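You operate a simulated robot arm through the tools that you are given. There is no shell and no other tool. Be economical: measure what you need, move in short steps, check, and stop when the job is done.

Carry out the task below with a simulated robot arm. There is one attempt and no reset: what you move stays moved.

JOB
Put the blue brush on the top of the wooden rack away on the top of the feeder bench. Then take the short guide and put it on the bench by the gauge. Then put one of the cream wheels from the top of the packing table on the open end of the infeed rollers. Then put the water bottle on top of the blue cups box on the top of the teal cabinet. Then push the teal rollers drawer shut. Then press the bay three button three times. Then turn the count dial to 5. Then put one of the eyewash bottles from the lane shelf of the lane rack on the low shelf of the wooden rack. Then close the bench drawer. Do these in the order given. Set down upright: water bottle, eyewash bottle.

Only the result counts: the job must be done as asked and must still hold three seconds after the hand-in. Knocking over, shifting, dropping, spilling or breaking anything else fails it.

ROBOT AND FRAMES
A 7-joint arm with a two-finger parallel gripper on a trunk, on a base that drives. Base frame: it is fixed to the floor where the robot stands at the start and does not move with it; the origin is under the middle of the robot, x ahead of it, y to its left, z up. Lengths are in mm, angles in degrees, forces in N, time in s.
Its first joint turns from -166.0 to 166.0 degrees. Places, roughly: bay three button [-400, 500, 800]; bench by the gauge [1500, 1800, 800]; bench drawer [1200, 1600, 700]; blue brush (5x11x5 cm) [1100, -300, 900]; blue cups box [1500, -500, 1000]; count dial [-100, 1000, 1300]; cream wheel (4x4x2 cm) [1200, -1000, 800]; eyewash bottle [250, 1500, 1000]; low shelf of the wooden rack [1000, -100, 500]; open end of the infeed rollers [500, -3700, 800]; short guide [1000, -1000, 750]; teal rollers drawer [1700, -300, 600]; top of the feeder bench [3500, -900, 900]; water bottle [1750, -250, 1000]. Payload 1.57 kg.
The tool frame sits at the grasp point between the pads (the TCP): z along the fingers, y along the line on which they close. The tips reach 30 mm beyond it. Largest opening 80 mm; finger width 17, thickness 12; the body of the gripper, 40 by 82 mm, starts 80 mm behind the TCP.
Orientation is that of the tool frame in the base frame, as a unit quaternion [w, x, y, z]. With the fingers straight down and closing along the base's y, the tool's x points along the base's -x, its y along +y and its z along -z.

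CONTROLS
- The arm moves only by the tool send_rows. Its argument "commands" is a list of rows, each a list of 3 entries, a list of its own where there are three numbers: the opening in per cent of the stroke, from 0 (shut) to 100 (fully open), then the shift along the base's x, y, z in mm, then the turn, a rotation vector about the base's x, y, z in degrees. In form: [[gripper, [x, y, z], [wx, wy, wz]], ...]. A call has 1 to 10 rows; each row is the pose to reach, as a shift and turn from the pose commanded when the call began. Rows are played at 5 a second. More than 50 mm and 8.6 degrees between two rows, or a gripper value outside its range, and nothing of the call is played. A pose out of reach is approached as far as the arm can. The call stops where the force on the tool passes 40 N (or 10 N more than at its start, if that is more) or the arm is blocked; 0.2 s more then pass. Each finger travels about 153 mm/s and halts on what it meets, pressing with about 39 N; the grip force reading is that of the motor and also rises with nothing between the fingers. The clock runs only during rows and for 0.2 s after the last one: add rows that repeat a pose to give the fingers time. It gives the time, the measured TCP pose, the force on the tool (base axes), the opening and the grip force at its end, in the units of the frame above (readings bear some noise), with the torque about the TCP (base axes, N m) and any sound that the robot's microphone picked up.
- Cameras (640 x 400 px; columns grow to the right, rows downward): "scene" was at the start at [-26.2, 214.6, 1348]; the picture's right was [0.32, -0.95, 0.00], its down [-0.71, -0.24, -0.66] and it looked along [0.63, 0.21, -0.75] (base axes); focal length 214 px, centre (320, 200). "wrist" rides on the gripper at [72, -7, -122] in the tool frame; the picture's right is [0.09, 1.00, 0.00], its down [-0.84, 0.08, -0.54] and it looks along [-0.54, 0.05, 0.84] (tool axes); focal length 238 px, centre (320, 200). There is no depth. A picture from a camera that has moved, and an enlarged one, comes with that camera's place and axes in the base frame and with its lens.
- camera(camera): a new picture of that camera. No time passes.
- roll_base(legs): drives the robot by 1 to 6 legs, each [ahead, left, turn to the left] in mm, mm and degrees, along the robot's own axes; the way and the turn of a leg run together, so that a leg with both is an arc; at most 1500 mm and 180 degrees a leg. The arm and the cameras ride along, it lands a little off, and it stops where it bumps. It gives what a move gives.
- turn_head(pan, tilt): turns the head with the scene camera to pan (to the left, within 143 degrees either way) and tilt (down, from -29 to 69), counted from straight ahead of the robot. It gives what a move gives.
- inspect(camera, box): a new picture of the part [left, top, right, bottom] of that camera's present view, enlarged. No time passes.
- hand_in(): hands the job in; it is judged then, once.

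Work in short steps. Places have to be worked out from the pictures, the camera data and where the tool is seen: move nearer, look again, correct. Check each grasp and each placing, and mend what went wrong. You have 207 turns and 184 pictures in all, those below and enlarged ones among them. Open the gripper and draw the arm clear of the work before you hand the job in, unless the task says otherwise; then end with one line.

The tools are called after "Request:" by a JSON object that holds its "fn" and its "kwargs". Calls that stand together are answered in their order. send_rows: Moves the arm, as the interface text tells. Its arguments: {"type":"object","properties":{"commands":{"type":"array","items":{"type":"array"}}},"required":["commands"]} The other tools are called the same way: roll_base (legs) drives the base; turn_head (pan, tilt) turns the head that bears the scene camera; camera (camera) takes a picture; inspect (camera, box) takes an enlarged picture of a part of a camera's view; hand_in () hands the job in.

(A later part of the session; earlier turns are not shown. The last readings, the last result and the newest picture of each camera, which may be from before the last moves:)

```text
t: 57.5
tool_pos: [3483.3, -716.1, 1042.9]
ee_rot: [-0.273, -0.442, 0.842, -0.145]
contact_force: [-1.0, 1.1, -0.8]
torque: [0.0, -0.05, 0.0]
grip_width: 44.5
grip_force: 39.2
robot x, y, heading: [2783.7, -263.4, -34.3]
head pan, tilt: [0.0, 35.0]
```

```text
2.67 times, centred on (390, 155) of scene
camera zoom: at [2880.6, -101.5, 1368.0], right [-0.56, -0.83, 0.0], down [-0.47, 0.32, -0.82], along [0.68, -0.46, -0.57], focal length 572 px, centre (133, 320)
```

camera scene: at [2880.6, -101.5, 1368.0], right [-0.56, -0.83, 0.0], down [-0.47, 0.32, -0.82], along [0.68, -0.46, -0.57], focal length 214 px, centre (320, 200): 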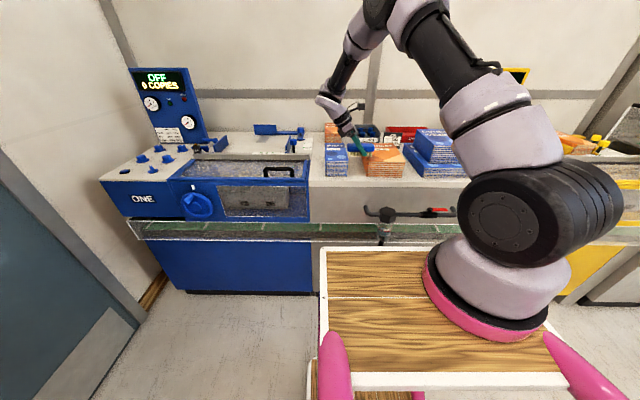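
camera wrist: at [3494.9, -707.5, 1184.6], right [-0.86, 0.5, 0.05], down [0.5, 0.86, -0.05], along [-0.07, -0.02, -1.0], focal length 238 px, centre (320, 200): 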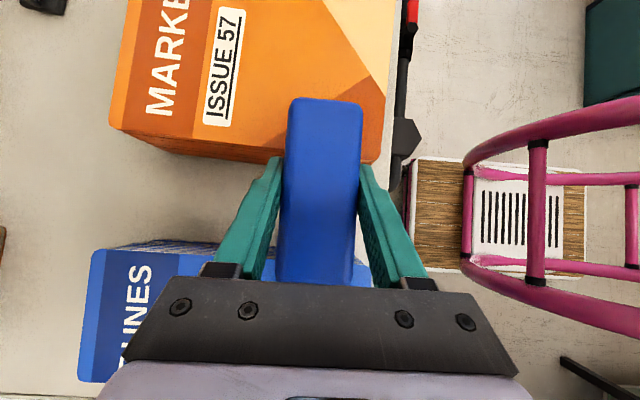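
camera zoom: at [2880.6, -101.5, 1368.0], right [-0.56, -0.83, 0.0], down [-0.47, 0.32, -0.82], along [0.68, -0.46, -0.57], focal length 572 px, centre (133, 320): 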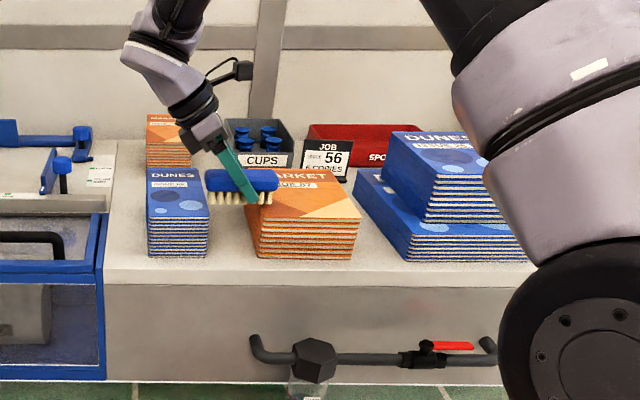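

Wrist and scene disagree about the strip's depth. I raise the tool and pull it back toward the robot to view the bench top from above without the brush hiding it.

Request:
{"fn": "send_rows", "kwargs": {"commands": [[0, [0, 0, 45], [0, 0, 0]], [0, [0, 0, 90], [0, 0, 0]], [0, [0, 0, 135], [0, 0, 0]], [0, [25, 35, 165], [0, 0, 0]], [0, [50, 70, 195], [0, 0, 0]], [0, [75, 105, 215], [0, 0, 0]]]}}

Request:
{"fn": "camera", "kwargs": {"camera": "wrist"}}

Request:
{"fn": "camera", "kwargs": {"camera": "scene"}}

```text
refused: row 4 steps farther than a row can; nothing moved
```

```text
143 pictures are left
camera wrist: at [3494.9, -707.5, 1184.6], right [-0.86, 0.5, 0.05], down [0.5, 0.86, -0.05], along [-0.07, -0.02, -1.0], focal length 238 px, centre (320, 200)
```

wrist: 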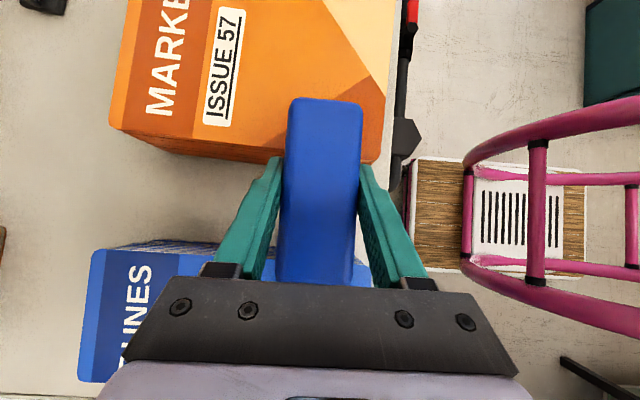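

```text
142 pictures are left
camera scene: at [2880.6, -101.5, 1368.0], right [-0.56, -0.83, 0.0], down [-0.47, 0.32, -0.82], along [0.68, -0.46, -0.57], focal length 214 px, centre (320, 200)
```

scene: 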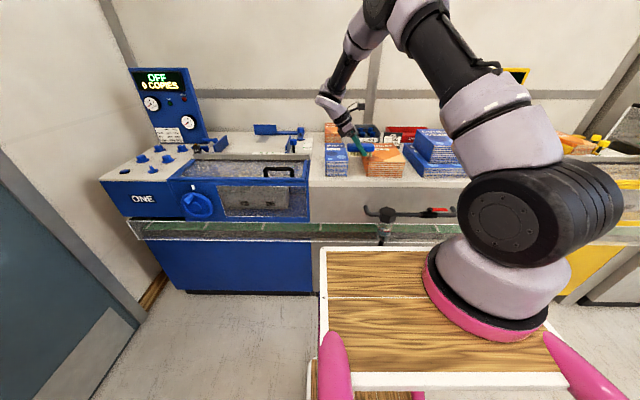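

That row step was too long. I retry with smaller steps.

Request:
{"fn": "send_rows", "kwargs": {"commands": [[0, [0, 0, 45], [0, 0, 0]], [0, [0, 0, 90], [0, 0, 0]], [0, [0, 0, 135], [0, 0, 0]], [0, [10, 25, 170], [0, 0, 0]], [0, [20, 50, 205], [0, 0, 0]], [0, [30, 75, 240], [0, 0, 0]]]}}

Request:
{"fn": "camera", "kwargs": {"camera": "wrist"}}

```text
t: 58.9
tool_pos: [3513.9, -637.9, 1283.0]
ee_rot: [-0.274, -0.442, 0.842, -0.143]
contact_force: [-1.3, -0.9, -1.7]
torque: [0.04, 0.03, -0.04]
grip_width: 44.4
grip_force: 39.0
robot x, y, heading: [2787.6, -262.3, -34.6]
head pan, tilt: [0.0, 35.0]
```

```text
141 pictures are left
camera wrist: at [3526.2, -630.6, 1423.7], right [-0.86, 0.5, 0.05], down [0.5, 0.86, -0.05], along [-0.07, -0.02, -1.0], focal length 238 px, centre (320, 200)
```

wrist: 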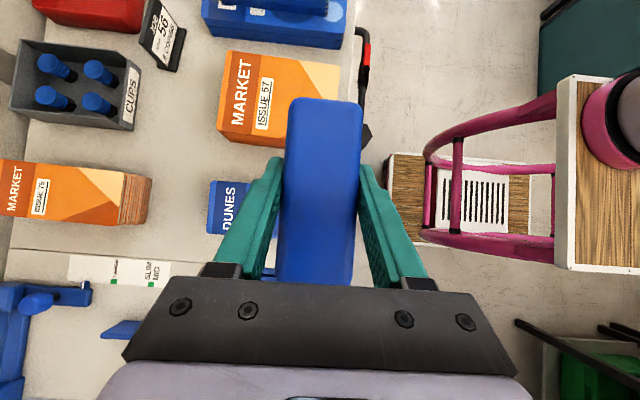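

The clear patch is behind the front stacks, around (3686,-905), between the Market stack and the CUPS box. I drive 200 forward (front clearance about 290) and look again.

Request:
{"fn": "roll_base", "kwargs": {"legs": [[200, 0, 0]]}}

Request:
{"fn": "camera", "kwargs": {"camera": "wrist"}}

Request:
{"fn": "camera", "kwargs": {"camera": "scene"}}

```text
t: 60.5
tool_pos: [3676.8, -747.2, 1281.9]
ee_rot: [-0.273, -0.443, 0.842, -0.144]
contact_force: [0.9, -0.4, -0.9]
torque: [-0.01, 0.0, 0.0]
grip_width: 44.4
grip_force: 39.1
robot x, y, heading: [2948.0, -373.1, -34.3]
head pan, tilt: [0.0, 35.0]
```

```text
140 pictures are left
camera wrist: at [3690.2, -742.1, 1423.7], right [-0.86, 0.5, 0.05], down [0.5, 0.86, -0.05], along [-0.07, -0.02, -1.0], focal length 238 px, centre (320, 200)
```

wrist: 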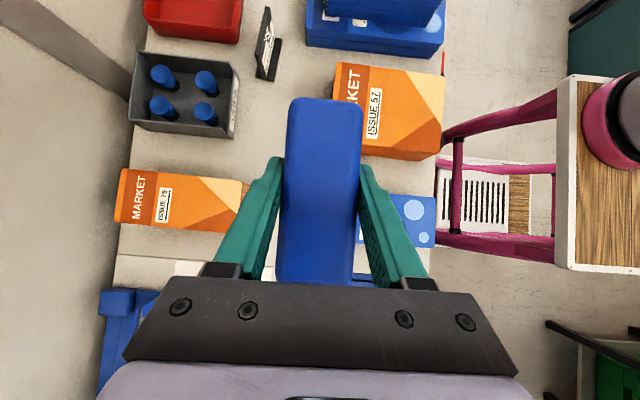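

```text
139 pictures are left
camera scene: at [3045.5, -213.8, 1368.0], right [-0.56, -0.83, 0.0], down [-0.47, 0.32, -0.82], along [0.68, -0.46, -0.57], focal length 214 px, centre (320, 200)
```

scene: 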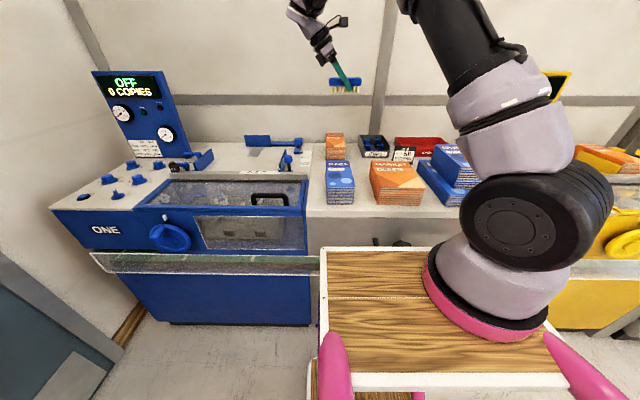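

Target patch: about (3645,-921). I move above it to TCP z 1050.

Request:
{"fn": "send_rows", "kwargs": {"commands": [[0, [-5, -29, -39], [0, 0, 0]], [0, [-11, -58, -77], [0, 0, 0]], [0, [-16, -87, -116], [0, 0, 0]], [0, [-21, -116, -155], [0, 0, 0]], [0, [-27, -145, -193], [0, 0, 0]], [0, [-32, -174, -232], [0, 0, 0]]]}}

Request:
{"fn": "camera", "kwargs": {"camera": "wrist"}}

Request:
{"fn": "inspect", "kwargs": {"camera": "scene", "box": [270, 60, 480, 220]}}

```text
t: 61.9
tool_pos: [3647.2, -923.4, 1049.5]
ee_rot: [-0.273, -0.442, 0.842, -0.144]
contact_force: [-0.3, 0.8, -0.8]
torque: [-0.04, -0.01, -0.01]
grip_width: 44.6
grip_force: 39.0
robot x, y, heading: [2949.2, -376.6, -34.3]
head pan, tilt: [0.0, 35.0]
```

```text
138 pictures are left
camera wrist: at [3658.5, -915.6, 1191.6], right [-0.86, 0.5, 0.05], down [0.5, 0.87, -0.05], along [-0.07, -0.02, -1.0], focal length 238 px, centre (320, 200)
```

wrist: 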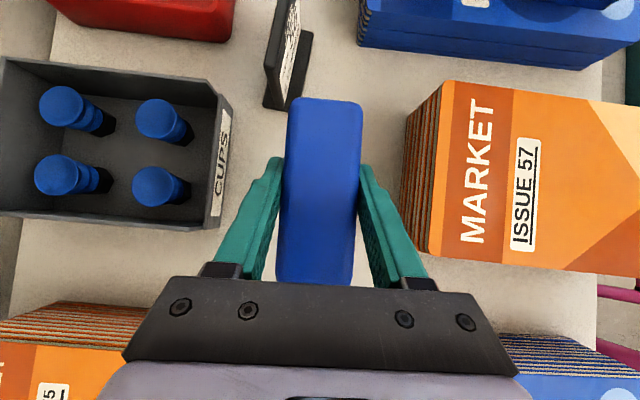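

```text
2.50 times, centred on (375, 140) of scene
camera zoom: at [3045.1, -213.3, 1367.9], right [-0.56, -0.83, 0.0], down [-0.47, 0.32, -0.82], along [0.68, -0.46, -0.57], focal length 536 px, centre (182, 350)
```

zoom: 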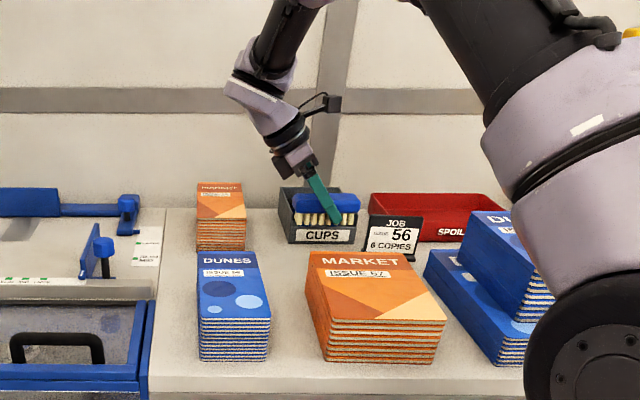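

There is clear space all round. I lower straight down, taking small steps at the end to feel the contact.

Request:
{"fn": "send_rows", "kwargs": {"commands": [[0, [0, 0, -40], [0, 0, 0]], [0, [0, 0, -75], [0, 0, 0]], [0, [0, 0, -85], [0, 0, 0]], [0, [0, 0, -92], [0, 0, 0]], [0, [0, 0, -97], [0, 0, 0]]]}}

Request:
{"fn": "inspect", "kwargs": {"camera": "scene", "box": [270, 60, 480, 220]}}

```text
t: 63.1
tool_pos: [3645.2, -925.4, 960.2]
ee_rot: [-0.272, -0.443, 0.841, -0.148]
contact_force: [0.4, 1.4, 11.5]
torque: [0.34, 0.06, 0.0]
grip_width: 44.5
grip_force: 38.8
robot x, y, heading: [2950.1, -375.5, -34.5]
head pan, tilt: [0.0, 35.0]
stopped in row 5: the force on the tool passed its limit at 49 N (the readings are from after the stop); the commanded pose is now the measured one
```

```text
2.50 times, centred on (375, 140) of scene
camera zoom: at [3045.0, -213.4, 1368.0], right [-0.56, -0.83, 0.0], down [-0.47, 0.32, -0.82], along [0.68, -0.46, -0.57], focal length 536 px, centre (182, 350)
```

zoom: 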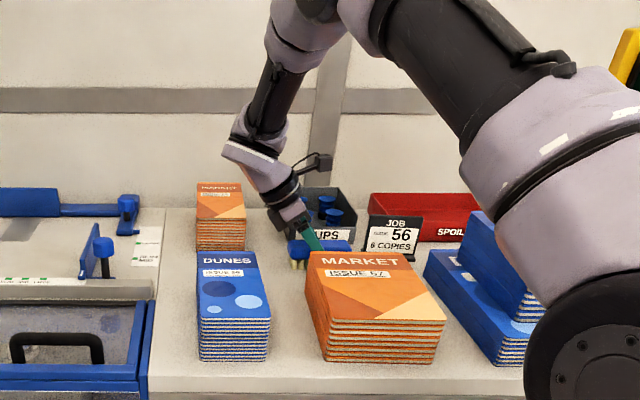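

The brush touched the bench. I open the fingers partway and check.

Request:
{"fn": "send_rows", "kwargs": {"commands": [[70, [0, 0, 0], [0, 0, 0]], [75, [0, 0, 0], [0, 0, 0]], [75, [0, 0, 0], [0, 0, 0]]]}}

Request:
{"fn": "camera", "kwargs": {"camera": "wrist"}}

```text
t: 63.9
tool_pos: [3647.0, -925.0, 958.2]
ee_rot: [-0.272, -0.442, 0.842, -0.148]
contact_force: [11.7, -5.4, 20.0]
torque: [-0.08, 0.21, 0.34]
grip_width: 48.4
grip_force: 0.0
robot x, y, heading: [2950.4, -376.8, -34.4]
head pan, tilt: [0.0, 35.0]
```

```text
135 pictures are left
camera wrist: at [3658.1, -916.7, 1101.3], right [-0.86, 0.5, 0.05], down [0.5, 0.87, -0.06], along [-0.07, -0.03, -1.0], focal length 238 px, centre (320, 200)
```

wrist: 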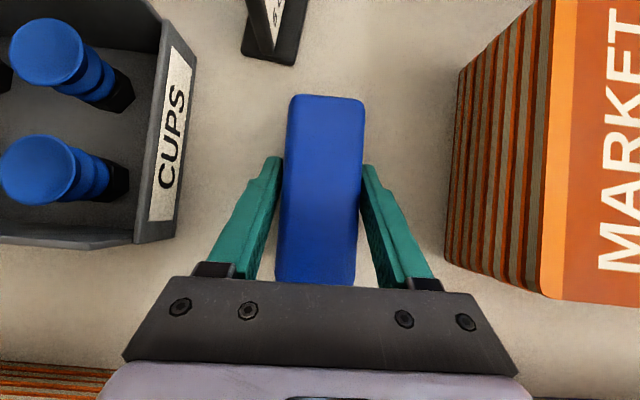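

The fingers opened only to 48 mm, and force is still on the tool. The tips may be pressing on the bench, so I ease up a few mm while opening.

Request:
{"fn": "send_rows", "kwargs": {"commands": [[75, [0, 0, 3], [0, 0, 0]], [75, [0, 0, 5], [0, 0, 0]], [75, [0, 0, 5], [0, 0, 0]], [75, [0, 0, 5], [0, 0, 0]]]}}

Request:
{"fn": "camera", "kwargs": {"camera": "wrist"}}

```text
t: 64.9
tool_pos: [3646.0, -922.9, 961.7]
ee_rot: [-0.273, -0.441, 0.842, -0.146]
contact_force: [-0.1, -0.2, 1.0]
torque: [0.02, -0.04, 0.0]
grip_width: 60.1
grip_force: 0.0
robot x, y, heading: [2943.9, -380.2, -34.6]
head pan, tilt: [0.0, 35.0]
```

```text
134 pictures are left
camera wrist: at [3657.4, -916.3, 1104.8], right [-0.86, 0.5, 0.05], down [0.5, 0.86, -0.06], along [-0.07, -0.02, -1.0], focal length 238 px, centre (320, 200)
```

wrist: 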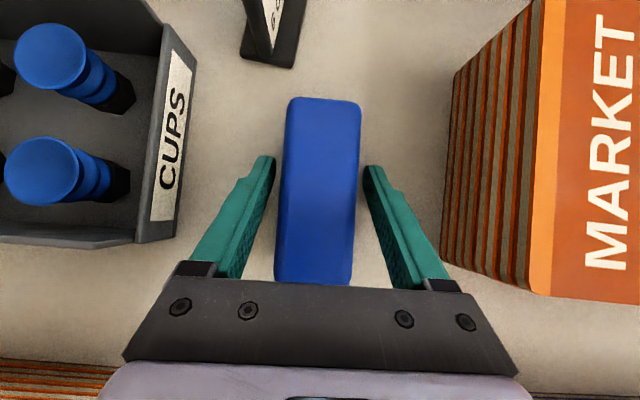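

The brush is released and sits flat. I retreat along the tool axis and then up, levelling the tool.

Request:
{"fn": "send_rows", "kwargs": {"commands": [[75, [12, 17, 30], [0, 0, 0]], [75, [25, 36, 61], [0, 0, 0]], [75, [40, 58, 97], [0, 0, 0]], [75, [40, 58, 142], [0, 0, 0]], [75, [40, 58, 187], [6, -4.1, 0]], [75, [40, 58, 232], [12, -8.2, 0]], [75, [30, 65, 275], [18, -12.3, 0]], [75, [20, 70, 318], [24, -16.4, 0]], [75, [10, 75, 360], [29.7, -20.4, 0]]]}}

Request:
{"fn": "turn_head", "kwargs": {"pan": 0, "tilt": 30}}

Request:
{"fn": "inspect", "kwargs": {"camera": "scene", "box": [270, 60, 480, 220]}}

```text
t: 66.9
tool_pos: [3658.6, -848.3, 1323.6]
ee_rot: [0.001, -0.465, 0.885, -0.002]
contact_force: [0.2, 0.4, -0.9]
torque: [-0.01, 0.03, 0.05]
grip_width: 60.1
grip_force: 0.0
robot x, y, heading: [2947.6, -378.2, -34.2]
head pan, tilt: [0.0, 35.0]
```

```text
t: 67.5
tool_pos: [3657.9, -848.8, 1323.3]
ee_rot: [0.0, -0.465, 0.886, -0.002]
contact_force: [0.0, -0.3, -0.5]
torque: [-0.02, 0.01, 0.0]
grip_width: 60.0
grip_force: 0.0
robot x, y, heading: [2947.4, -378.8, -34.4]
head pan, tilt: [0.0, 30.0]
```

```text
2.50 times, centred on (375, 140) of scene
camera zoom: at [3047.3, -215.1, 1375.7], right [-0.56, -0.83, 0.0], down [-0.41, 0.28, -0.87], along [0.71, -0.49, -0.5], focal length 536 px, centre (182, 350)
```

zoom: 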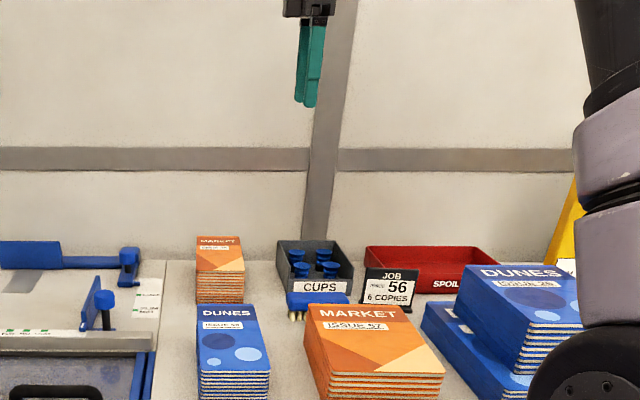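

The brush is standing on the feeder bench and the neighbours are unmoved. I back off, pull the arm in, and turn toward the packing table side.

Request:
{"fn": "roll_base", "kwargs": {"legs": [[-350, 0, 0]]}}

Request:
{"fn": "send_rows", "kwargs": {"commands": [[100, [-40, 27, 15], [0, 0, 0]], [100, [-80, 54, 30], [0, 0, 0]], [100, [-120, 81, 45], [0, 0, 0]], [100, [-160, 108, 60], [0, 0, 0]], [100, [-200, 135, 75], [0, 0, 0]], [100, [-235, 158, 90], [0, 0, 0]]]}}

Request:
{"fn": "turn_head", "kwargs": {"pan": -90, "tilt": 20}}

Request:
{"fn": "camera", "kwargs": {"camera": "scene"}}

Request:
{"fn": "turn_head", "kwargs": {"pan": -135, "tilt": 20}}

Request:
{"fn": "camera", "kwargs": {"camera": "scene"}}

```text
t: 69.8
tool_pos: [3369.6, -650.5, 1324.1]
ee_rot: [0.0, -0.466, 0.885, -0.002]
contact_force: [0.1, 0.7, 0.2]
torque: [0.01, 0.01, 0.03]
grip_width: 60.3
grip_force: 0.1
robot x, y, heading: [2660.2, -181.6, -34.4]
head pan, tilt: [0.0, 30.0]
```

```text
refused: row 1 steps farther than a row can; nothing moved
```

```text
t: 71.5
tool_pos: [3370.1, -650.7, 1323.8]
ee_rot: [0.0, -0.464, 0.886, -0.003]
contact_force: [0.1, -0.5, -0.3]
torque: [0.01, 0.02, 0.0]
grip_width: 59.8
grip_force: 0.0
robot x, y, heading: [2656.4, -180.9, -34.4]
head pan, tilt: [-90.0, 20.0]
```

```text
132 pictures are left
camera scene: at [2632.1, -44.2, 1391.8], right [-0.83, 0.56, 0.0], down [0.19, 0.28, -0.94], along [-0.53, -0.78, -0.34], focal length 214 px, centre (320, 200)
```

scene: 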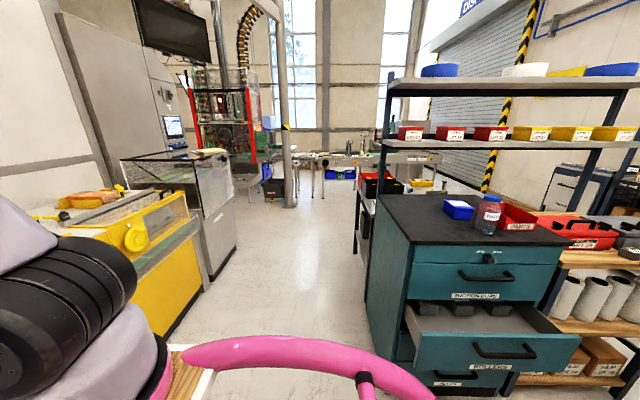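

```text
t: 72.6
tool_pos: [3368.8, -651.5, 1324.5]
ee_rot: [0.001, -0.465, 0.885, -0.004]
contact_force: [-0.5, -0.3, -0.2]
torque: [-0.04, -0.01, 0.01]
grip_width: 60.3
grip_force: 0.1
robot x, y, heading: [2657.6, -179.1, -34.3]
head pan, tilt: [-135.0, 20.0]
```

```text
131 pictures are left
camera scene: at [2593.1, 15.4, 1391.8], right [-0.19, 0.98, 0.0], down [0.34, 0.06, -0.94], along [-0.92, -0.17, -0.34], focal length 214 px, centre (320, 200)
```

scene: 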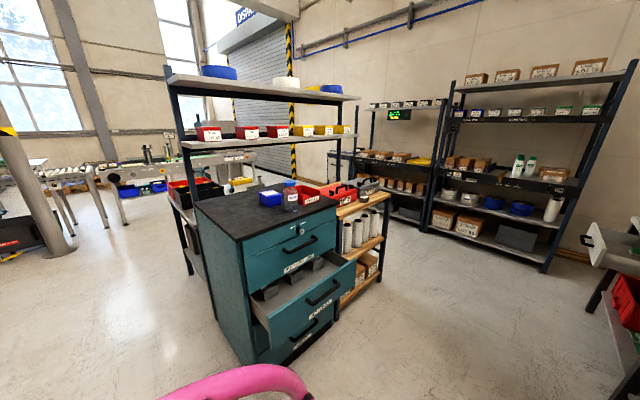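

The way along the aisle is clear. I pull the arm in with smaller steps, then turn right and drive down the aisle.

Request:
{"fn": "send_rows", "kwargs": {"commands": [[100, [-30, 20, 12], [0, 0, 0]], [100, [-60, 40, 24], [0, 0, 0]], [100, [-90, 60, 36], [0, 0, 0]], [100, [-120, 80, 48], [0, 0, 0]], [100, [-150, 100, 60], [0, 0, 0]], [100, [-180, 120, 72], [0, 0, 0]], [100, [-210, 140, 84], [0, 0, 0]], [100, [-235, 158, 96], [0, 0, 0]]]}}

Request:
{"fn": "roll_base", "kwargs": {"legs": [[0, 0, -90], [1000, 0, 0]]}}

Request:
{"fn": "turn_head", "kwargs": {"pan": 60, "tilt": 25}}

Request:
{"fn": "turn_head", "kwargs": {"pan": -50, "tilt": 25}}

Request:
{"fn": "camera", "kwargs": {"camera": "scene"}}

```text
t: 74.4
tool_pos: [3134.3, -495.8, 1417.3]
ee_rot: [0.001, -0.465, 0.885, -0.002]
contact_force: [0.7, -1.0, 0.0]
torque: [0.04, 0.06, 0.03]
grip_width: 79.9
grip_force: 0.0
robot x, y, heading: [2658.5, -180.1, -34.3]
head pan, tilt: [-135.0, 20.0]
```

```text
t: 83.3
tool_pos: [1827.8, -1509.4, 1419.6]
ee_rot: [-0.002, 0.277, 0.961, -0.002]
contact_force: [-0.2, 1.2, -0.7]
torque: [0.0, -0.02, -0.02]
grip_width: 80.0
grip_force: 0.1
robot x, y, heading: [2122.4, -1018.7, -121.8]
head pan, tilt: [-135.0, 20.0]
```

```text
t: 86.2
tool_pos: [1827.5, -1508.6, 1417.9]
ee_rot: [-0.002, 0.277, 0.961, -0.002]
contact_force: [0.4, 0.2, -0.4]
torque: [0.0, 0.0, 0.03]
grip_width: 79.9
grip_force: 0.0
robot x, y, heading: [2119.8, -1022.5, -122.1]
head pan, tilt: [60.0, 25.0]
```

```text
t: 88.1
tool_pos: [1828.1, -1507.4, 1418.4]
ee_rot: [-0.002, 0.277, 0.961, -0.002]
contact_force: [0.8, 0.2, 0.1]
torque: [0.02, -0.02, 0.0]
grip_width: 80.0
grip_force: 0.0
robot x, y, heading: [2126.8, -1021.3, -121.9]
head pan, tilt: [-50.0, 25.0]
```

```text
130 pictures are left
camera scene: at [2245.2, -1049.5, 1383.8], right [-0.14, 0.99, 0.0], down [0.42, 0.06, -0.91], along [-0.9, -0.13, -0.42], focal length 214 px, centre (320, 200)
```

scene: 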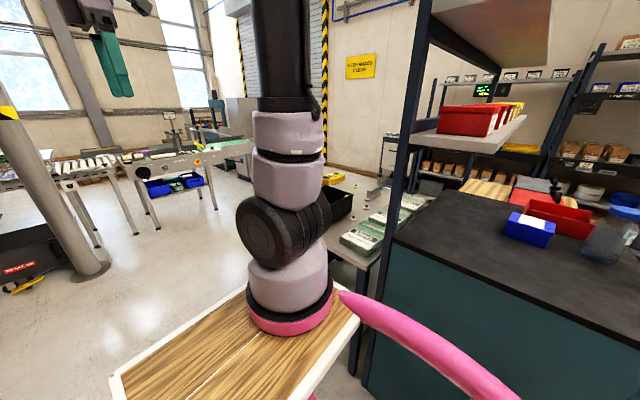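

I drive another 900 mm ahead, then look right at the packing table.

Request:
{"fn": "roll_base", "kwargs": {"legs": [[900, 0, 0]]}}

Request:
{"fn": "turn_head", "kwargs": {"pan": -85, "tilt": 25}}

Request:
{"fn": "camera", "kwargs": {"camera": "scene"}}

Request:
{"fn": "turn_head", "kwargs": {"pan": -20, "tilt": 15}}

Request:
{"fn": "camera", "kwargs": {"camera": "scene"}}

```text
t: 92.8
tool_pos: [1341.0, -2263.5, 1418.6]
ee_rot: [-0.001, 0.284, 0.959, -0.002]
contact_force: [-0.7, -0.2, -1.1]
torque: [0.01, 0.0, 0.02]
grip_width: 79.9
grip_force: 0.1
robot x, y, heading: [1647.0, -1778.8, -123.1]
head pan, tilt: [-50.0, 25.0]
```

```text
t: 93.8
tool_pos: [1341.0, -2262.2, 1419.5]
ee_rot: [-0.001, 0.284, 0.959, -0.001]
contact_force: [0.4, -0.3, -1.5]
torque: [-0.03, -0.05, 0.01]
grip_width: 80.0
grip_force: 0.1
robot x, y, heading: [1645.6, -1779.0, -122.8]
head pan, tilt: [-85.0, 25.0]
```

```text
129 pictures are left
camera scene: at [1774.7, -1755.2, 1383.8], right [0.46, 0.89, 0.0], down [0.37, -0.2, -0.91], along [-0.8, 0.42, -0.42], focal length 214 px, centre (320, 200)
```

scene: 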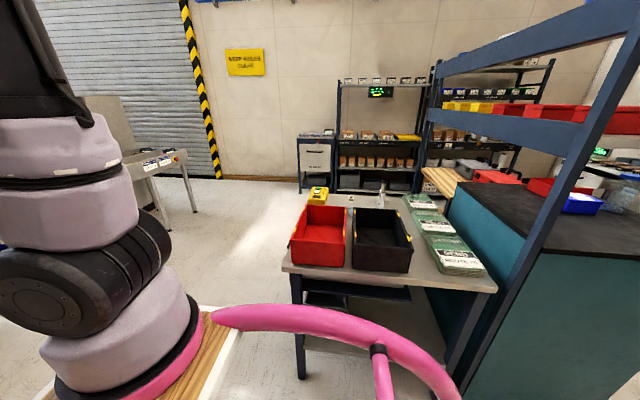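

```text
t: 95.2
tool_pos: [1341.2, -2262.8, 1419.5]
ee_rot: [-0.001, 0.284, 0.959, -0.002]
contact_force: [0.1, 0.6, -1.0]
torque: [-0.01, 0.0, 0.0]
grip_width: 79.7
grip_force: 0.0
robot x, y, heading: [1644.0, -1775.9, -122.7]
head pan, tilt: [-20.0, 15.0]
```

```text
128 pictures are left
camera scene: at [1782.0, -1854.5, 1400.0], right [-0.61, 0.8, 0.0], down [0.21, 0.16, -0.97], along [-0.77, -0.58, -0.26], focal length 214 px, centre (320, 200)
```

scene: 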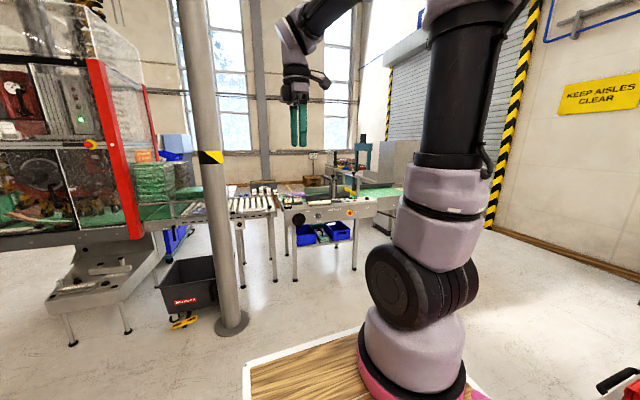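

The guide is near (943,-970), about 300 mm in from the table's near side. I drive to that side and turn around to face it.

Request:
{"fn": "roll_base", "kwargs": {"legs": [[480, 0, 0], [0, 0, 178], [0, 700, 0]]}}

Request:
{"fn": "turn_head", "kwargs": {"pan": 25, "tilt": 30}}

Request:
{"fn": "camera", "kwargs": {"camera": "scene"}}

```text
t: 107.1
tool_pos: [1446.6, -1548.7, 1417.6]
ee_rot: [0.0, 0.953, -0.302, 0.0]
contact_force: [0.4, 0.5, 1.0]
torque: [-0.06, -0.02, 0.01]
grip_width: 79.9
grip_force: 0.0
robot x, y, heading: [1129.5, -2017.5, 54.7]
head pan, tilt: [-20.0, 15.0]
stopped in leg 3: the robot was blocked; the commanded pose is now the measured one
```

```text
t: 108.2
tool_pos: [1446.1, -1548.1, 1417.2]
ee_rot: [-0.001, 0.953, -0.303, 0.002]
contact_force: [-0.1, -0.1, -0.6]
torque: [0.03, -0.01, -0.01]
grip_width: 79.9
grip_force: 0.0
robot x, y, heading: [1124.7, -2016.7, 54.8]
head pan, tilt: [25.0, 30.0]
```

```text
127 pictures are left
camera scene: at [929.8, -1902.0, 1375.8], right [0.98, -0.18, 0.0], down [-0.09, -0.49, -0.87], along [0.15, 0.85, -0.5], focal length 214 px, centre (320, 200)
```

scene: 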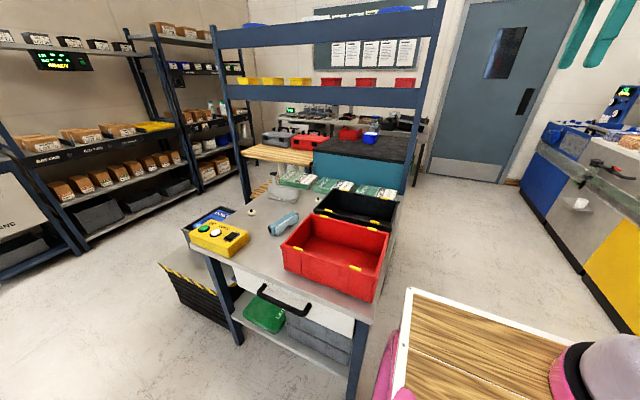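

The robot bumped near the table's drawer side. I back up 130 mm, then continue left.

Request:
{"fn": "roll_base", "kwargs": {"legs": [[-130, 0, 0], [0, 600, 0]]}}

Request:
{"fn": "turn_head", "kwargs": {"pan": 0, "tilt": 35}}

Request:
{"fn": "camera", "kwargs": {"camera": "scene"}}

Request:
{"fn": "camera", "kwargs": {"camera": "wrist"}}

```text
t: 112.5
tool_pos: [877.5, -1307.9, 1417.2]
ee_rot: [-0.001, 0.954, -0.301, 0.001]
contact_force: [0.2, 0.1, 0.0]
torque: [0.01, 0.0, -0.03]
grip_width: 80.1
grip_force: 0.1
robot x, y, heading: [559.2, -1782.9, 54.7]
head pan, tilt: [25.0, 30.0]
```

```text
t: 113.4
tool_pos: [877.4, -1308.6, 1417.6]
ee_rot: [0.0, 0.954, -0.301, 0.002]
contact_force: [0.3, 0.2, 0.1]
torque: [-0.01, -0.02, 0.02]
grip_width: 80.0
grip_force: 0.0
robot x, y, heading: [559.0, -1777.9, 54.8]
head pan, tilt: [0.0, 35.0]
```

```text
126 pictures are left
camera scene: at [394.9, -1679.4, 1368.0], right [0.82, -0.58, 0.0], down [-0.33, -0.47, -0.82], along [0.47, 0.67, -0.57], focal length 214 px, centre (320, 200)
```

scene: 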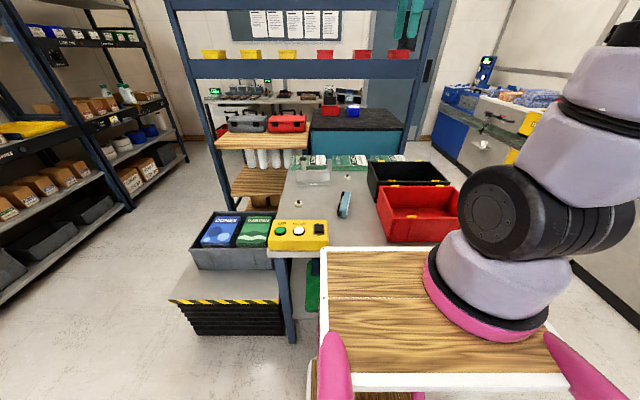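

```text
125 pictures are left
camera wrist: at [939.1, -1344.9, 1540.7], right [-0.5, -0.87, 0.0], down [-0.73, 0.42, 0.54], along [-0.47, 0.27, -0.84], focal length 238 px, centre (320, 200)
```

wrist: 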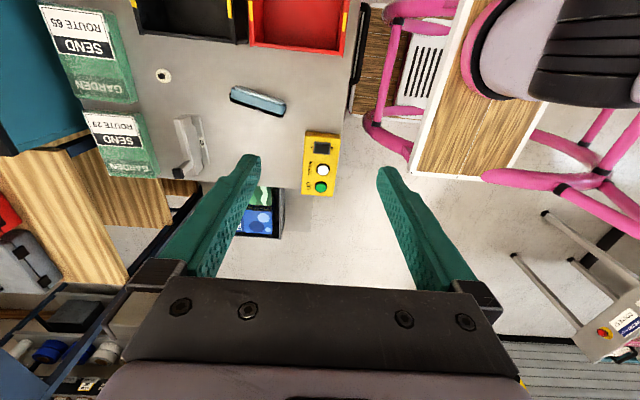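

I zoom in on both views to identify the guide and the wheels.

Request:
{"fn": "inspect", "kwargs": {"camera": "wrist", "box": [40, 0, 360, 210]}}

Request:
{"fn": "inspect", "kwargs": {"camera": "scene", "box": [250, 140, 470, 270]}}

```text
1.90 times, centred on (200, 105) of wrist
camera zoom: at [939.1, -1344.9, 1540.7], right [-0.5, -0.87, 0.0], down [-0.73, 0.42, 0.54], along [-0.47, 0.27, -0.84], focal length 454 px, centre (549, 381)
```

zoom: 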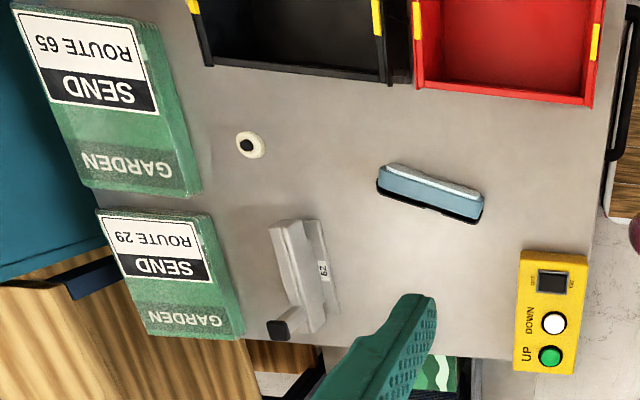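

```text
2.91 times, centred on (360, 205) of scene
camera zoom: at [394.9, -1679.4, 1368.0], right [0.82, -0.58, 0.0], down [-0.33, -0.47, -0.82], along [0.47, 0.67, -0.57], focal length 624 px, centre (204, 186)
```

zoom: 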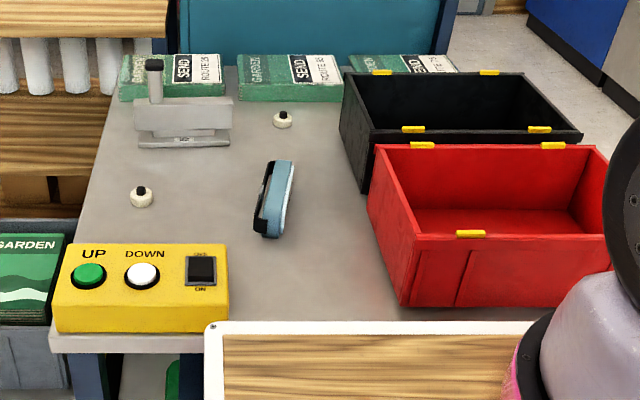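

The guide is at about (920,-873), wall along the table's long direction, and the table top is z≈795. I drive 90 ahead and 200 left, then view it from above.

Request:
{"fn": "roll_base", "kwargs": {"legs": [[0, 200, 0], [90, 0, 0]]}}

Request:
{"fn": "send_rows", "kwargs": {"commands": [[100, [0, 0, 0], [0, 0, -8.5]], [100, [0, 0, 0], [0, 0, -17]], [100, [0, 0, 0], [0, 0, -25.5]], [100, [0, 0, 0], [0, 0, -34]], [100, [0, 0, 0], [0, 0, -42.5]], [100, [0, 0, 0], [0, 0, -51]], [100, [0, 0, 0], [0, 0, -59.5]], [100, [0, 0, 0], [0, 0, -68]], [100, [0, 0, 0], [0, 0, -76.5]], [100, [0, 0, 0], [0, 0, -85]]]}}

Request:
{"fn": "camera", "kwargs": {"camera": "wrist"}}

Request:
{"fn": "camera", "kwargs": {"camera": "scene"}}

```text
t: 115.9
tool_pos: [756.0, -1134.4, 1418.0]
ee_rot: [-0.002, 0.953, -0.302, 0.001]
contact_force: [0.7, 0.8, 0.2]
torque: [0.05, -0.01, 0.01]
grip_width: 79.8
grip_force: 0.1
robot x, y, heading: [434.9, -1607.2, 54.6]
head pan, tilt: [0.0, 35.0]
stopped in leg 2: the robot was blocked; the commanded pose is now the measured one
```

```text
t: 118.1
tool_pos: [755.4, -1133.8, 1419.0]
ee_rot: [0.001, -0.497, 0.868, -0.002]
contact_force: [-0.4, 0.4, 0.7]
torque: [0.0, 0.0, -0.01]
grip_width: 80.1
grip_force: 0.0
robot x, y, heading: [434.5, -1603.8, 54.5]
head pan, tilt: [0.0, 35.0]
```

```text
122 pictures are left
camera wrist: at [723.9, -1199.6, 1542.1], right [-0.91, 0.42, -0.01], down [0.35, 0.76, 0.54], along [0.23, 0.49, -0.84], focal length 238 px, centre (320, 200)
```

wrist: 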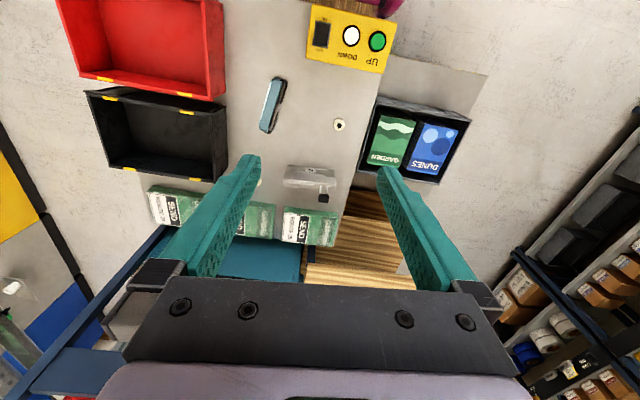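

```text
121 pictures are left
camera scene: at [273.5, -1503.7, 1368.0], right [0.82, -0.58, 0.0], down [-0.33, -0.47, -0.82], along [0.47, 0.67, -0.57], focal length 214 px, centre (320, 200)
```

scene: 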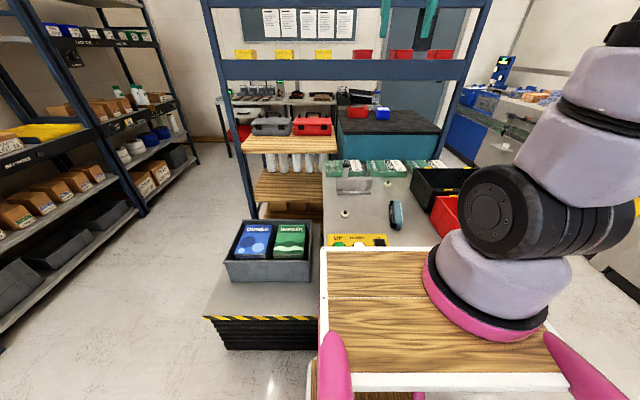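

The guide is within reach. The original tool yaw was already right for closing across the wall, so I undo the yaw while moving above the guide.

Request:
{"fn": "send_rows", "kwargs": {"commands": [[100, [14, 22, -26], [0, 0, 8.5]], [100, [28, 44, -52], [0, 0, 17]], [100, [42, 66, -78], [0, 0, 25.5]], [100, [56, 88, -104], [0, 0, 34]], [100, [70, 110, -130], [0, 0, 42.5]], [100, [84, 132, -156], [0, 0, 51]], [100, [98, 154, -182], [0, 0, 59.5]], [100, [112, 176, -208], [0, 0, 68]], [100, [126, 198, -234], [0, 0, 76.5]], [100, [140, 220, -260], [0, 0, 85]]]}}

Request:
{"fn": "camera", "kwargs": {"camera": "wrist"}}

Request:
{"fn": "camera", "kwargs": {"camera": "scene"}}

```text
t: 120.3
tool_pos: [896.1, -914.0, 1159.9]
ee_rot: [-0.003, 0.954, -0.301, 0.0]
contact_force: [0.1, -0.1, 0.5]
torque: [0.02, -0.01, -0.04]
grip_width: 80.1
grip_force: 0.1
robot x, y, heading: [436.1, -1607.1, 54.6]
head pan, tilt: [0.0, 35.0]
```

```text
120 pictures are left
camera wrist: at [957.9, -951.1, 1282.8], right [-0.5, -0.87, -0.01], down [-0.73, 0.41, 0.54], along [-0.47, 0.27, -0.84], focal length 238 px, centre (320, 200)
```

wrist: 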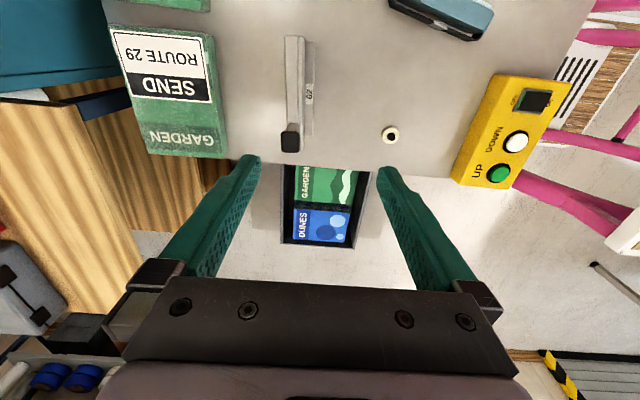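

```text
119 pictures are left
camera scene: at [273.2, -1504.1, 1368.0], right [0.82, -0.58, 0.0], down [-0.33, -0.47, -0.82], along [0.47, 0.67, -0.57], focal length 214 px, centre (320, 200)
```

scene: 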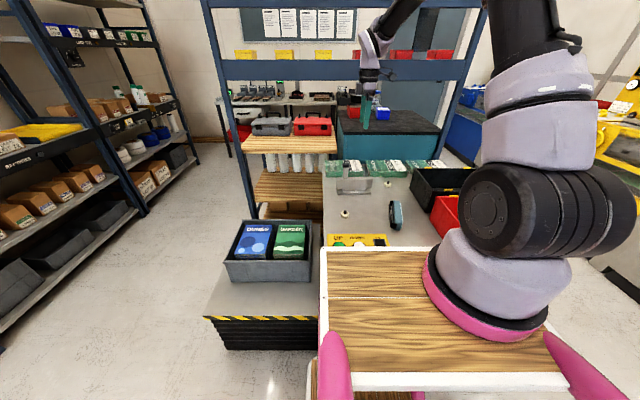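

The guide's block is centred near (928,-880), axis along az −35°. I descend to z 930 above it and look.

Request:
{"fn": "send_rows", "kwargs": {"commands": [[100, [6, 7, -46], [0, 0, 0]], [100, [13, 14, -92], [0, 0, 0]], [100, [19, 20, -138], [0, 0, 0]], [100, [26, 27, -184], [0, 0, 0]], [100, [32, 34, -225], [0, 0, 0]]]}}

Request:
{"fn": "camera", "kwargs": {"camera": "wrist"}}

Request:
{"fn": "inspect", "kwargs": {"camera": "scene", "box": [300, 120, 440, 220]}}

```text
t: 121.5
tool_pos: [927.7, -880.7, 936.6]
ee_rot: [-0.002, 0.953, -0.302, 0.002]
contact_force: [-0.1, 0.1, 1.1]
torque: [0.01, -0.01, 0.02]
grip_width: 79.8
grip_force: 0.1
robot x, y, heading: [436.7, -1604.9, 54.8]
head pan, tilt: [0.0, 35.0]
```

```text
118 pictures are left
camera wrist: at [989.7, -917.6, 1058.8], right [-0.5, -0.87, -0.01], down [-0.73, 0.42, 0.54], along [-0.47, 0.27, -0.84], focal length 238 px, centre (320, 200)
```

wrist: 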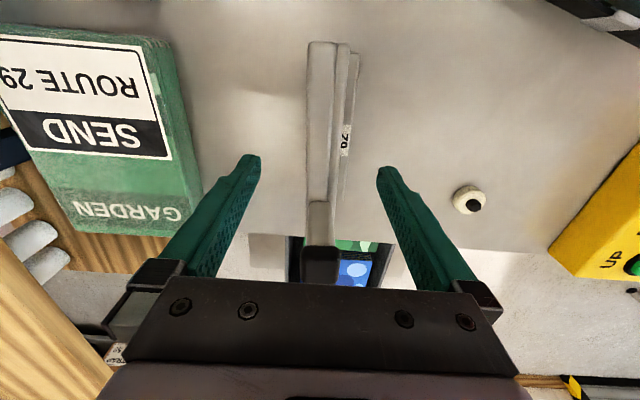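

```text
4.00 times, centred on (370, 170) of scene
camera zoom: at [273.2, -1504.1, 1368.0], right [0.82, -0.58, 0.0], down [-0.33, -0.47, -0.82], along [0.47, 0.67, -0.57], focal length 858 px, centre (120, 320)
```

zoom: 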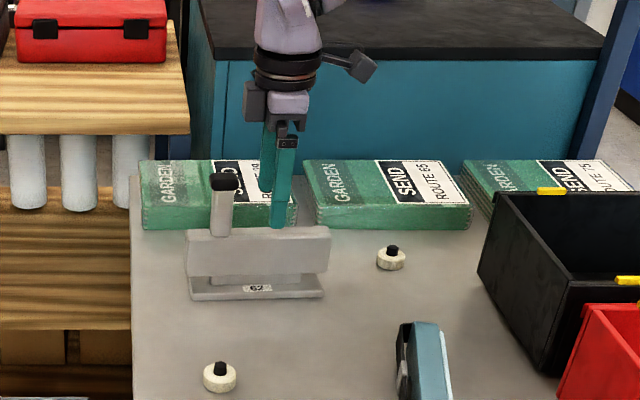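

The wall lies centred between the fingers, and the post is about 68 mm away from the TCP. I descend to z≈850 and close.

Request:
{"fn": "send_rows", "kwargs": {"commands": [[100, [0, 0, -40], [0, 0, 0]], [100, [0, 0, -70], [0, 0, 0]], [100, [0, 0, -86], [0, 0, 0]], [50, [0, 0, -86], [0, 0, 0]], [0, [0, 0, -86], [0, 0, 0]], [0, [0, 0, -86], [0, 0, 0]], [0, [0, 0, -86], [0, 0, 0]]]}}

Request:
{"fn": "camera", "kwargs": {"camera": "wrist"}}

Request:
{"fn": "inspect", "kwargs": {"camera": "scene", "box": [300, 120, 440, 220]}}

```text
t: 122.2
tool_pos: [928.8, -875.0, 869.2]
ee_rot: [-0.01, 0.953, -0.303, 0.002]
contact_force: [0.3, -5.7, 24.1]
torque: [0.73, 1.18, 0.22]
grip_width: 80.0
grip_force: 0.0
robot x, y, heading: [439.8, -1599.5, 54.6]
head pan, tilt: [0.0, 35.0]
stopped in row 3: the force on the tool passed its limit at 68 N (the readings are from after the stop); the commanded pose is now the measured one
```

```text
116 pictures are left
camera wrist: at [990.3, -914.7, 992.1], right [-0.5, -0.87, -0.02], down [-0.73, 0.41, 0.54], along [-0.46, 0.29, -0.84], focal length 238 px, centre (320, 200)
```

wrist: 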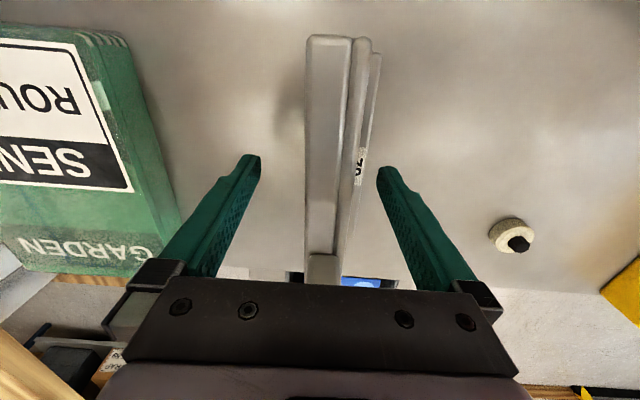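

```text
4.00 times, centred on (370, 170) of scene
camera zoom: at [273.0, -1504.8, 1368.0], right [0.82, -0.58, 0.0], down [-0.33, -0.47, -0.82], along [0.47, 0.67, -0.57], focal length 858 px, centre (120, 320)
```

zoom: 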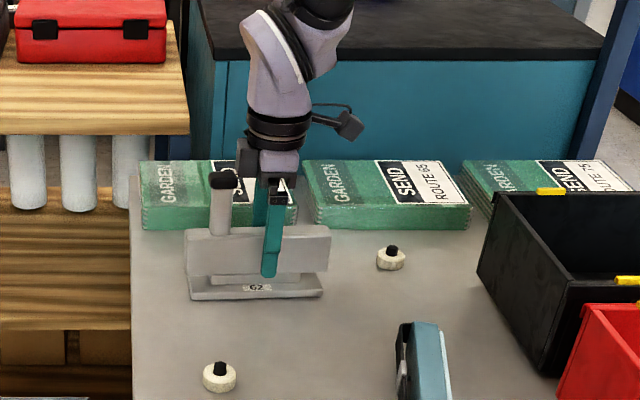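

The torque shows the contact is the post against the hand. I lift, shift 32 mm along +V away from the post, and descend again.

Request:
{"fn": "send_rows", "kwargs": {"commands": [[100, [0, -6, 30], [0, 0, 0]], [100, [26, -24, 30], [0, 0, 0]], [100, [26, -24, 10], [0, 0, 0]], [100, [26, -24, -5], [0, 0, 0]], [100, [26, -24, -17], [0, 0, 0]]]}}

Request:
{"fn": "camera", "kwargs": {"camera": "wrist"}}

```text
t: 123.4
tool_pos: [955.2, -899.3, 849.3]
ee_rot: [-0.008, 0.953, -0.303, 0.001]
contact_force: [-0.3, -0.1, 0.0]
torque: [0.01, 0.02, -0.01]
grip_width: 80.0
grip_force: 0.1
robot x, y, heading: [434.1, -1602.6, 54.6]
head pan, tilt: [0.0, 35.0]
```

```text
114 pictures are left
camera wrist: at [1016.1, -937.9, 971.6], right [-0.5, -0.87, -0.02], down [-0.73, 0.41, 0.54], along [-0.46, 0.28, -0.84], focal length 238 px, centre (320, 200)
```

wrist: 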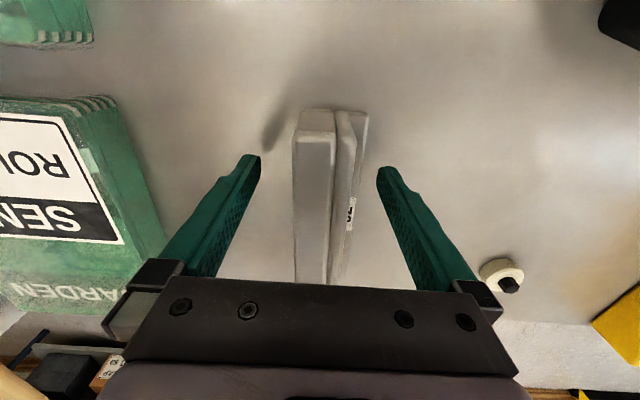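

Clear now, with the wall between the fingers. I close.

Request:
{"fn": "send_rows", "kwargs": {"commands": [[50, [0, 0, -3], [0, 0, 0]], [0, [0, 0, -3], [0, 0, 0]], [0, [0, 0, -3], [0, 0, 0]], [0, [0, 0, -3], [0, 0, 0]]]}}

Request:
{"fn": "inspect", "kwargs": {"camera": "scene", "box": [300, 120, 440, 220]}}

```text
t: 124.4
tool_pos: [955.6, -899.0, 845.9]
ee_rot: [-0.009, 0.953, -0.303, 0.002]
contact_force: [1.9, 0.5, 3.9]
torque: [-0.12, 0.14, 0.27]
grip_width: 27.9
grip_force: 38.2
robot x, y, heading: [434.7, -1603.7, 54.6]
head pan, tilt: [0.0, 35.0]
```

```text
4.00 times, centred on (370, 170) of scene
camera zoom: at [273.5, -1503.7, 1368.0], right [0.82, -0.58, 0.0], down [-0.33, -0.47, -0.82], along [0.47, 0.67, -0.57], focal length 858 px, centre (120, 320)
```

zoom: 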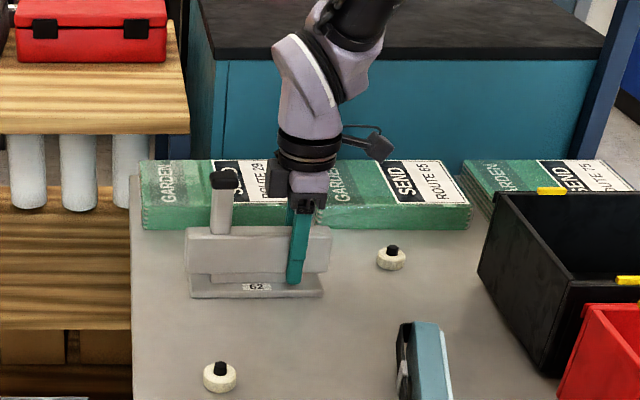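

Gripped at 28 mm. I lift it and check that it hangs level.

Request:
{"fn": "send_rows", "kwargs": {"commands": [[0, [0, 0, 20], [0, 0, 0]], [0, [0, 0, 60], [0, 0, 0]], [0, [0, 0, 105], [0, 0, 0]], [0, [0, 0, 150], [0, 0, 0]], [0, [-10, -15, 195], [0, 0, 0]], [0, [-25, -35, 235], [0, 0, 0]]]}}

Request:
{"fn": "camera", "kwargs": {"camera": "scene"}}

```text
t: 125.8
tool_pos: [930.2, -936.5, 1080.5]
ee_rot: [-0.007, 0.953, -0.304, 0.002]
contact_force: [0.0, -0.7, -6.3]
torque: [-0.17, -0.15, 0.01]
grip_width: 27.8
grip_force: 37.8
robot x, y, heading: [437.1, -1606.2, 54.8]
head pan, tilt: [0.0, 35.0]
```

```text
112 pictures are left
camera scene: at [274.1, -1502.9, 1368.0], right [0.82, -0.58, 0.0], down [-0.33, -0.47, -0.82], along [0.47, 0.67, -0.57], focal length 214 px, centre (320, 200)
```

scene: 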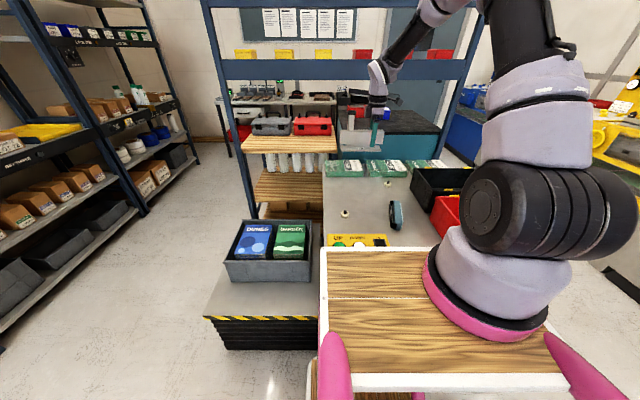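

Held level, about 0.6 kg. I back away from the table and pull the arm in and up, then drive around the rack's front toward the bench.

Request:
{"fn": "roll_base", "kwargs": {"legs": [[-200, 0, 0]]}}

Request:
{"fn": "send_rows", "kwargs": {"commands": [[0, [-16, -23, 30], [0, 0, 0]], [0, [-32, -46, 60], [0, 0, 0]], [0, [-48, -69, 90], [0, 0, 0]], [0, [-64, -92, 120], [0, 0, 0]], [0, [-80, -115, 150], [0, 0, 0]], [0, [-96, -138, 180], [0, 0, 0]], [0, [-112, -161, 205], [0, 0, 0]], [0, [-128, -184, 230], [0, 0, 0]]]}}

Request:
{"fn": "roll_base", "kwargs": {"legs": [[0, 1100, 0]]}}

Request:
{"fn": "turn_head", "kwargs": {"pan": 0, "tilt": 25}}

Request:
{"fn": "camera", "kwargs": {"camera": "scene"}}

```text
t: 127.4
tool_pos: [816.9, -1096.2, 1080.8]
ee_rot: [-0.007, 0.953, -0.303, 0.001]
contact_force: [-0.7, -0.5, -4.3]
torque: [-0.12, -0.18, 0.02]
grip_width: 27.9
grip_force: 38.6
robot x, y, heading: [323.2, -1764.0, 54.6]
head pan, tilt: [0.0, 35.0]
```

```text
t: 129.2
tool_pos: [688.3, -1280.9, 1311.6]
ee_rot: [-0.008, 0.953, -0.303, 0.001]
contact_force: [0.5, 0.1, -4.1]
torque: [-0.16, -0.17, -0.02]
grip_width: 27.9
grip_force: 38.3
robot x, y, heading: [322.4, -1767.1, 54.5]
head pan, tilt: [0.0, 35.0]
```

```text
t: 134.9
tool_pos: [-229.9, -632.2, 1310.9]
ee_rot: [-0.008, 0.953, -0.303, 0.001]
contact_force: [-0.2, -1.1, -4.2]
torque: [-0.16, -0.2, -0.02]
grip_width: 27.7
grip_force: 38.0
robot x, y, heading: [-599.9, -1115.1, 54.8]
head pan, tilt: [0.0, 35.0]
```

```text
t: 135.6
tool_pos: [-229.5, -631.2, 1310.7]
ee_rot: [-0.008, 0.953, -0.302, 0.001]
contact_force: [0.8, -0.5, -3.8]
torque: [-0.1, -0.21, 0.0]
grip_width: 27.6
grip_force: 38.4
robot x, y, heading: [-598.1, -1115.9, 54.7]
head pan, tilt: [0.0, 25.0]
```

```text
111 pictures are left
camera scene: at [-756.0, -1013.1, 1383.7], right [0.82, -0.58, 0.0], down [-0.24, -0.35, -0.91], along [0.52, 0.74, -0.42], focal length 214 px, centre (320, 200)
```

scene: 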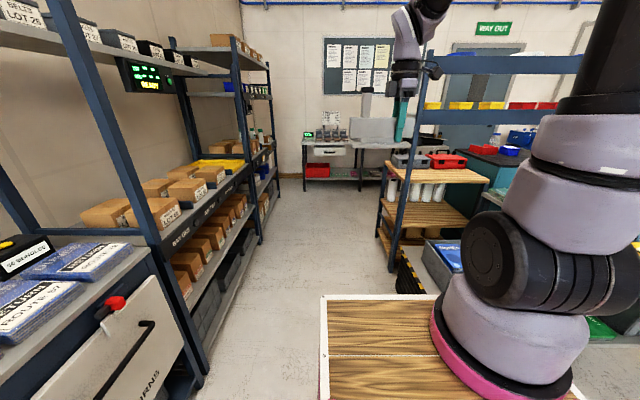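

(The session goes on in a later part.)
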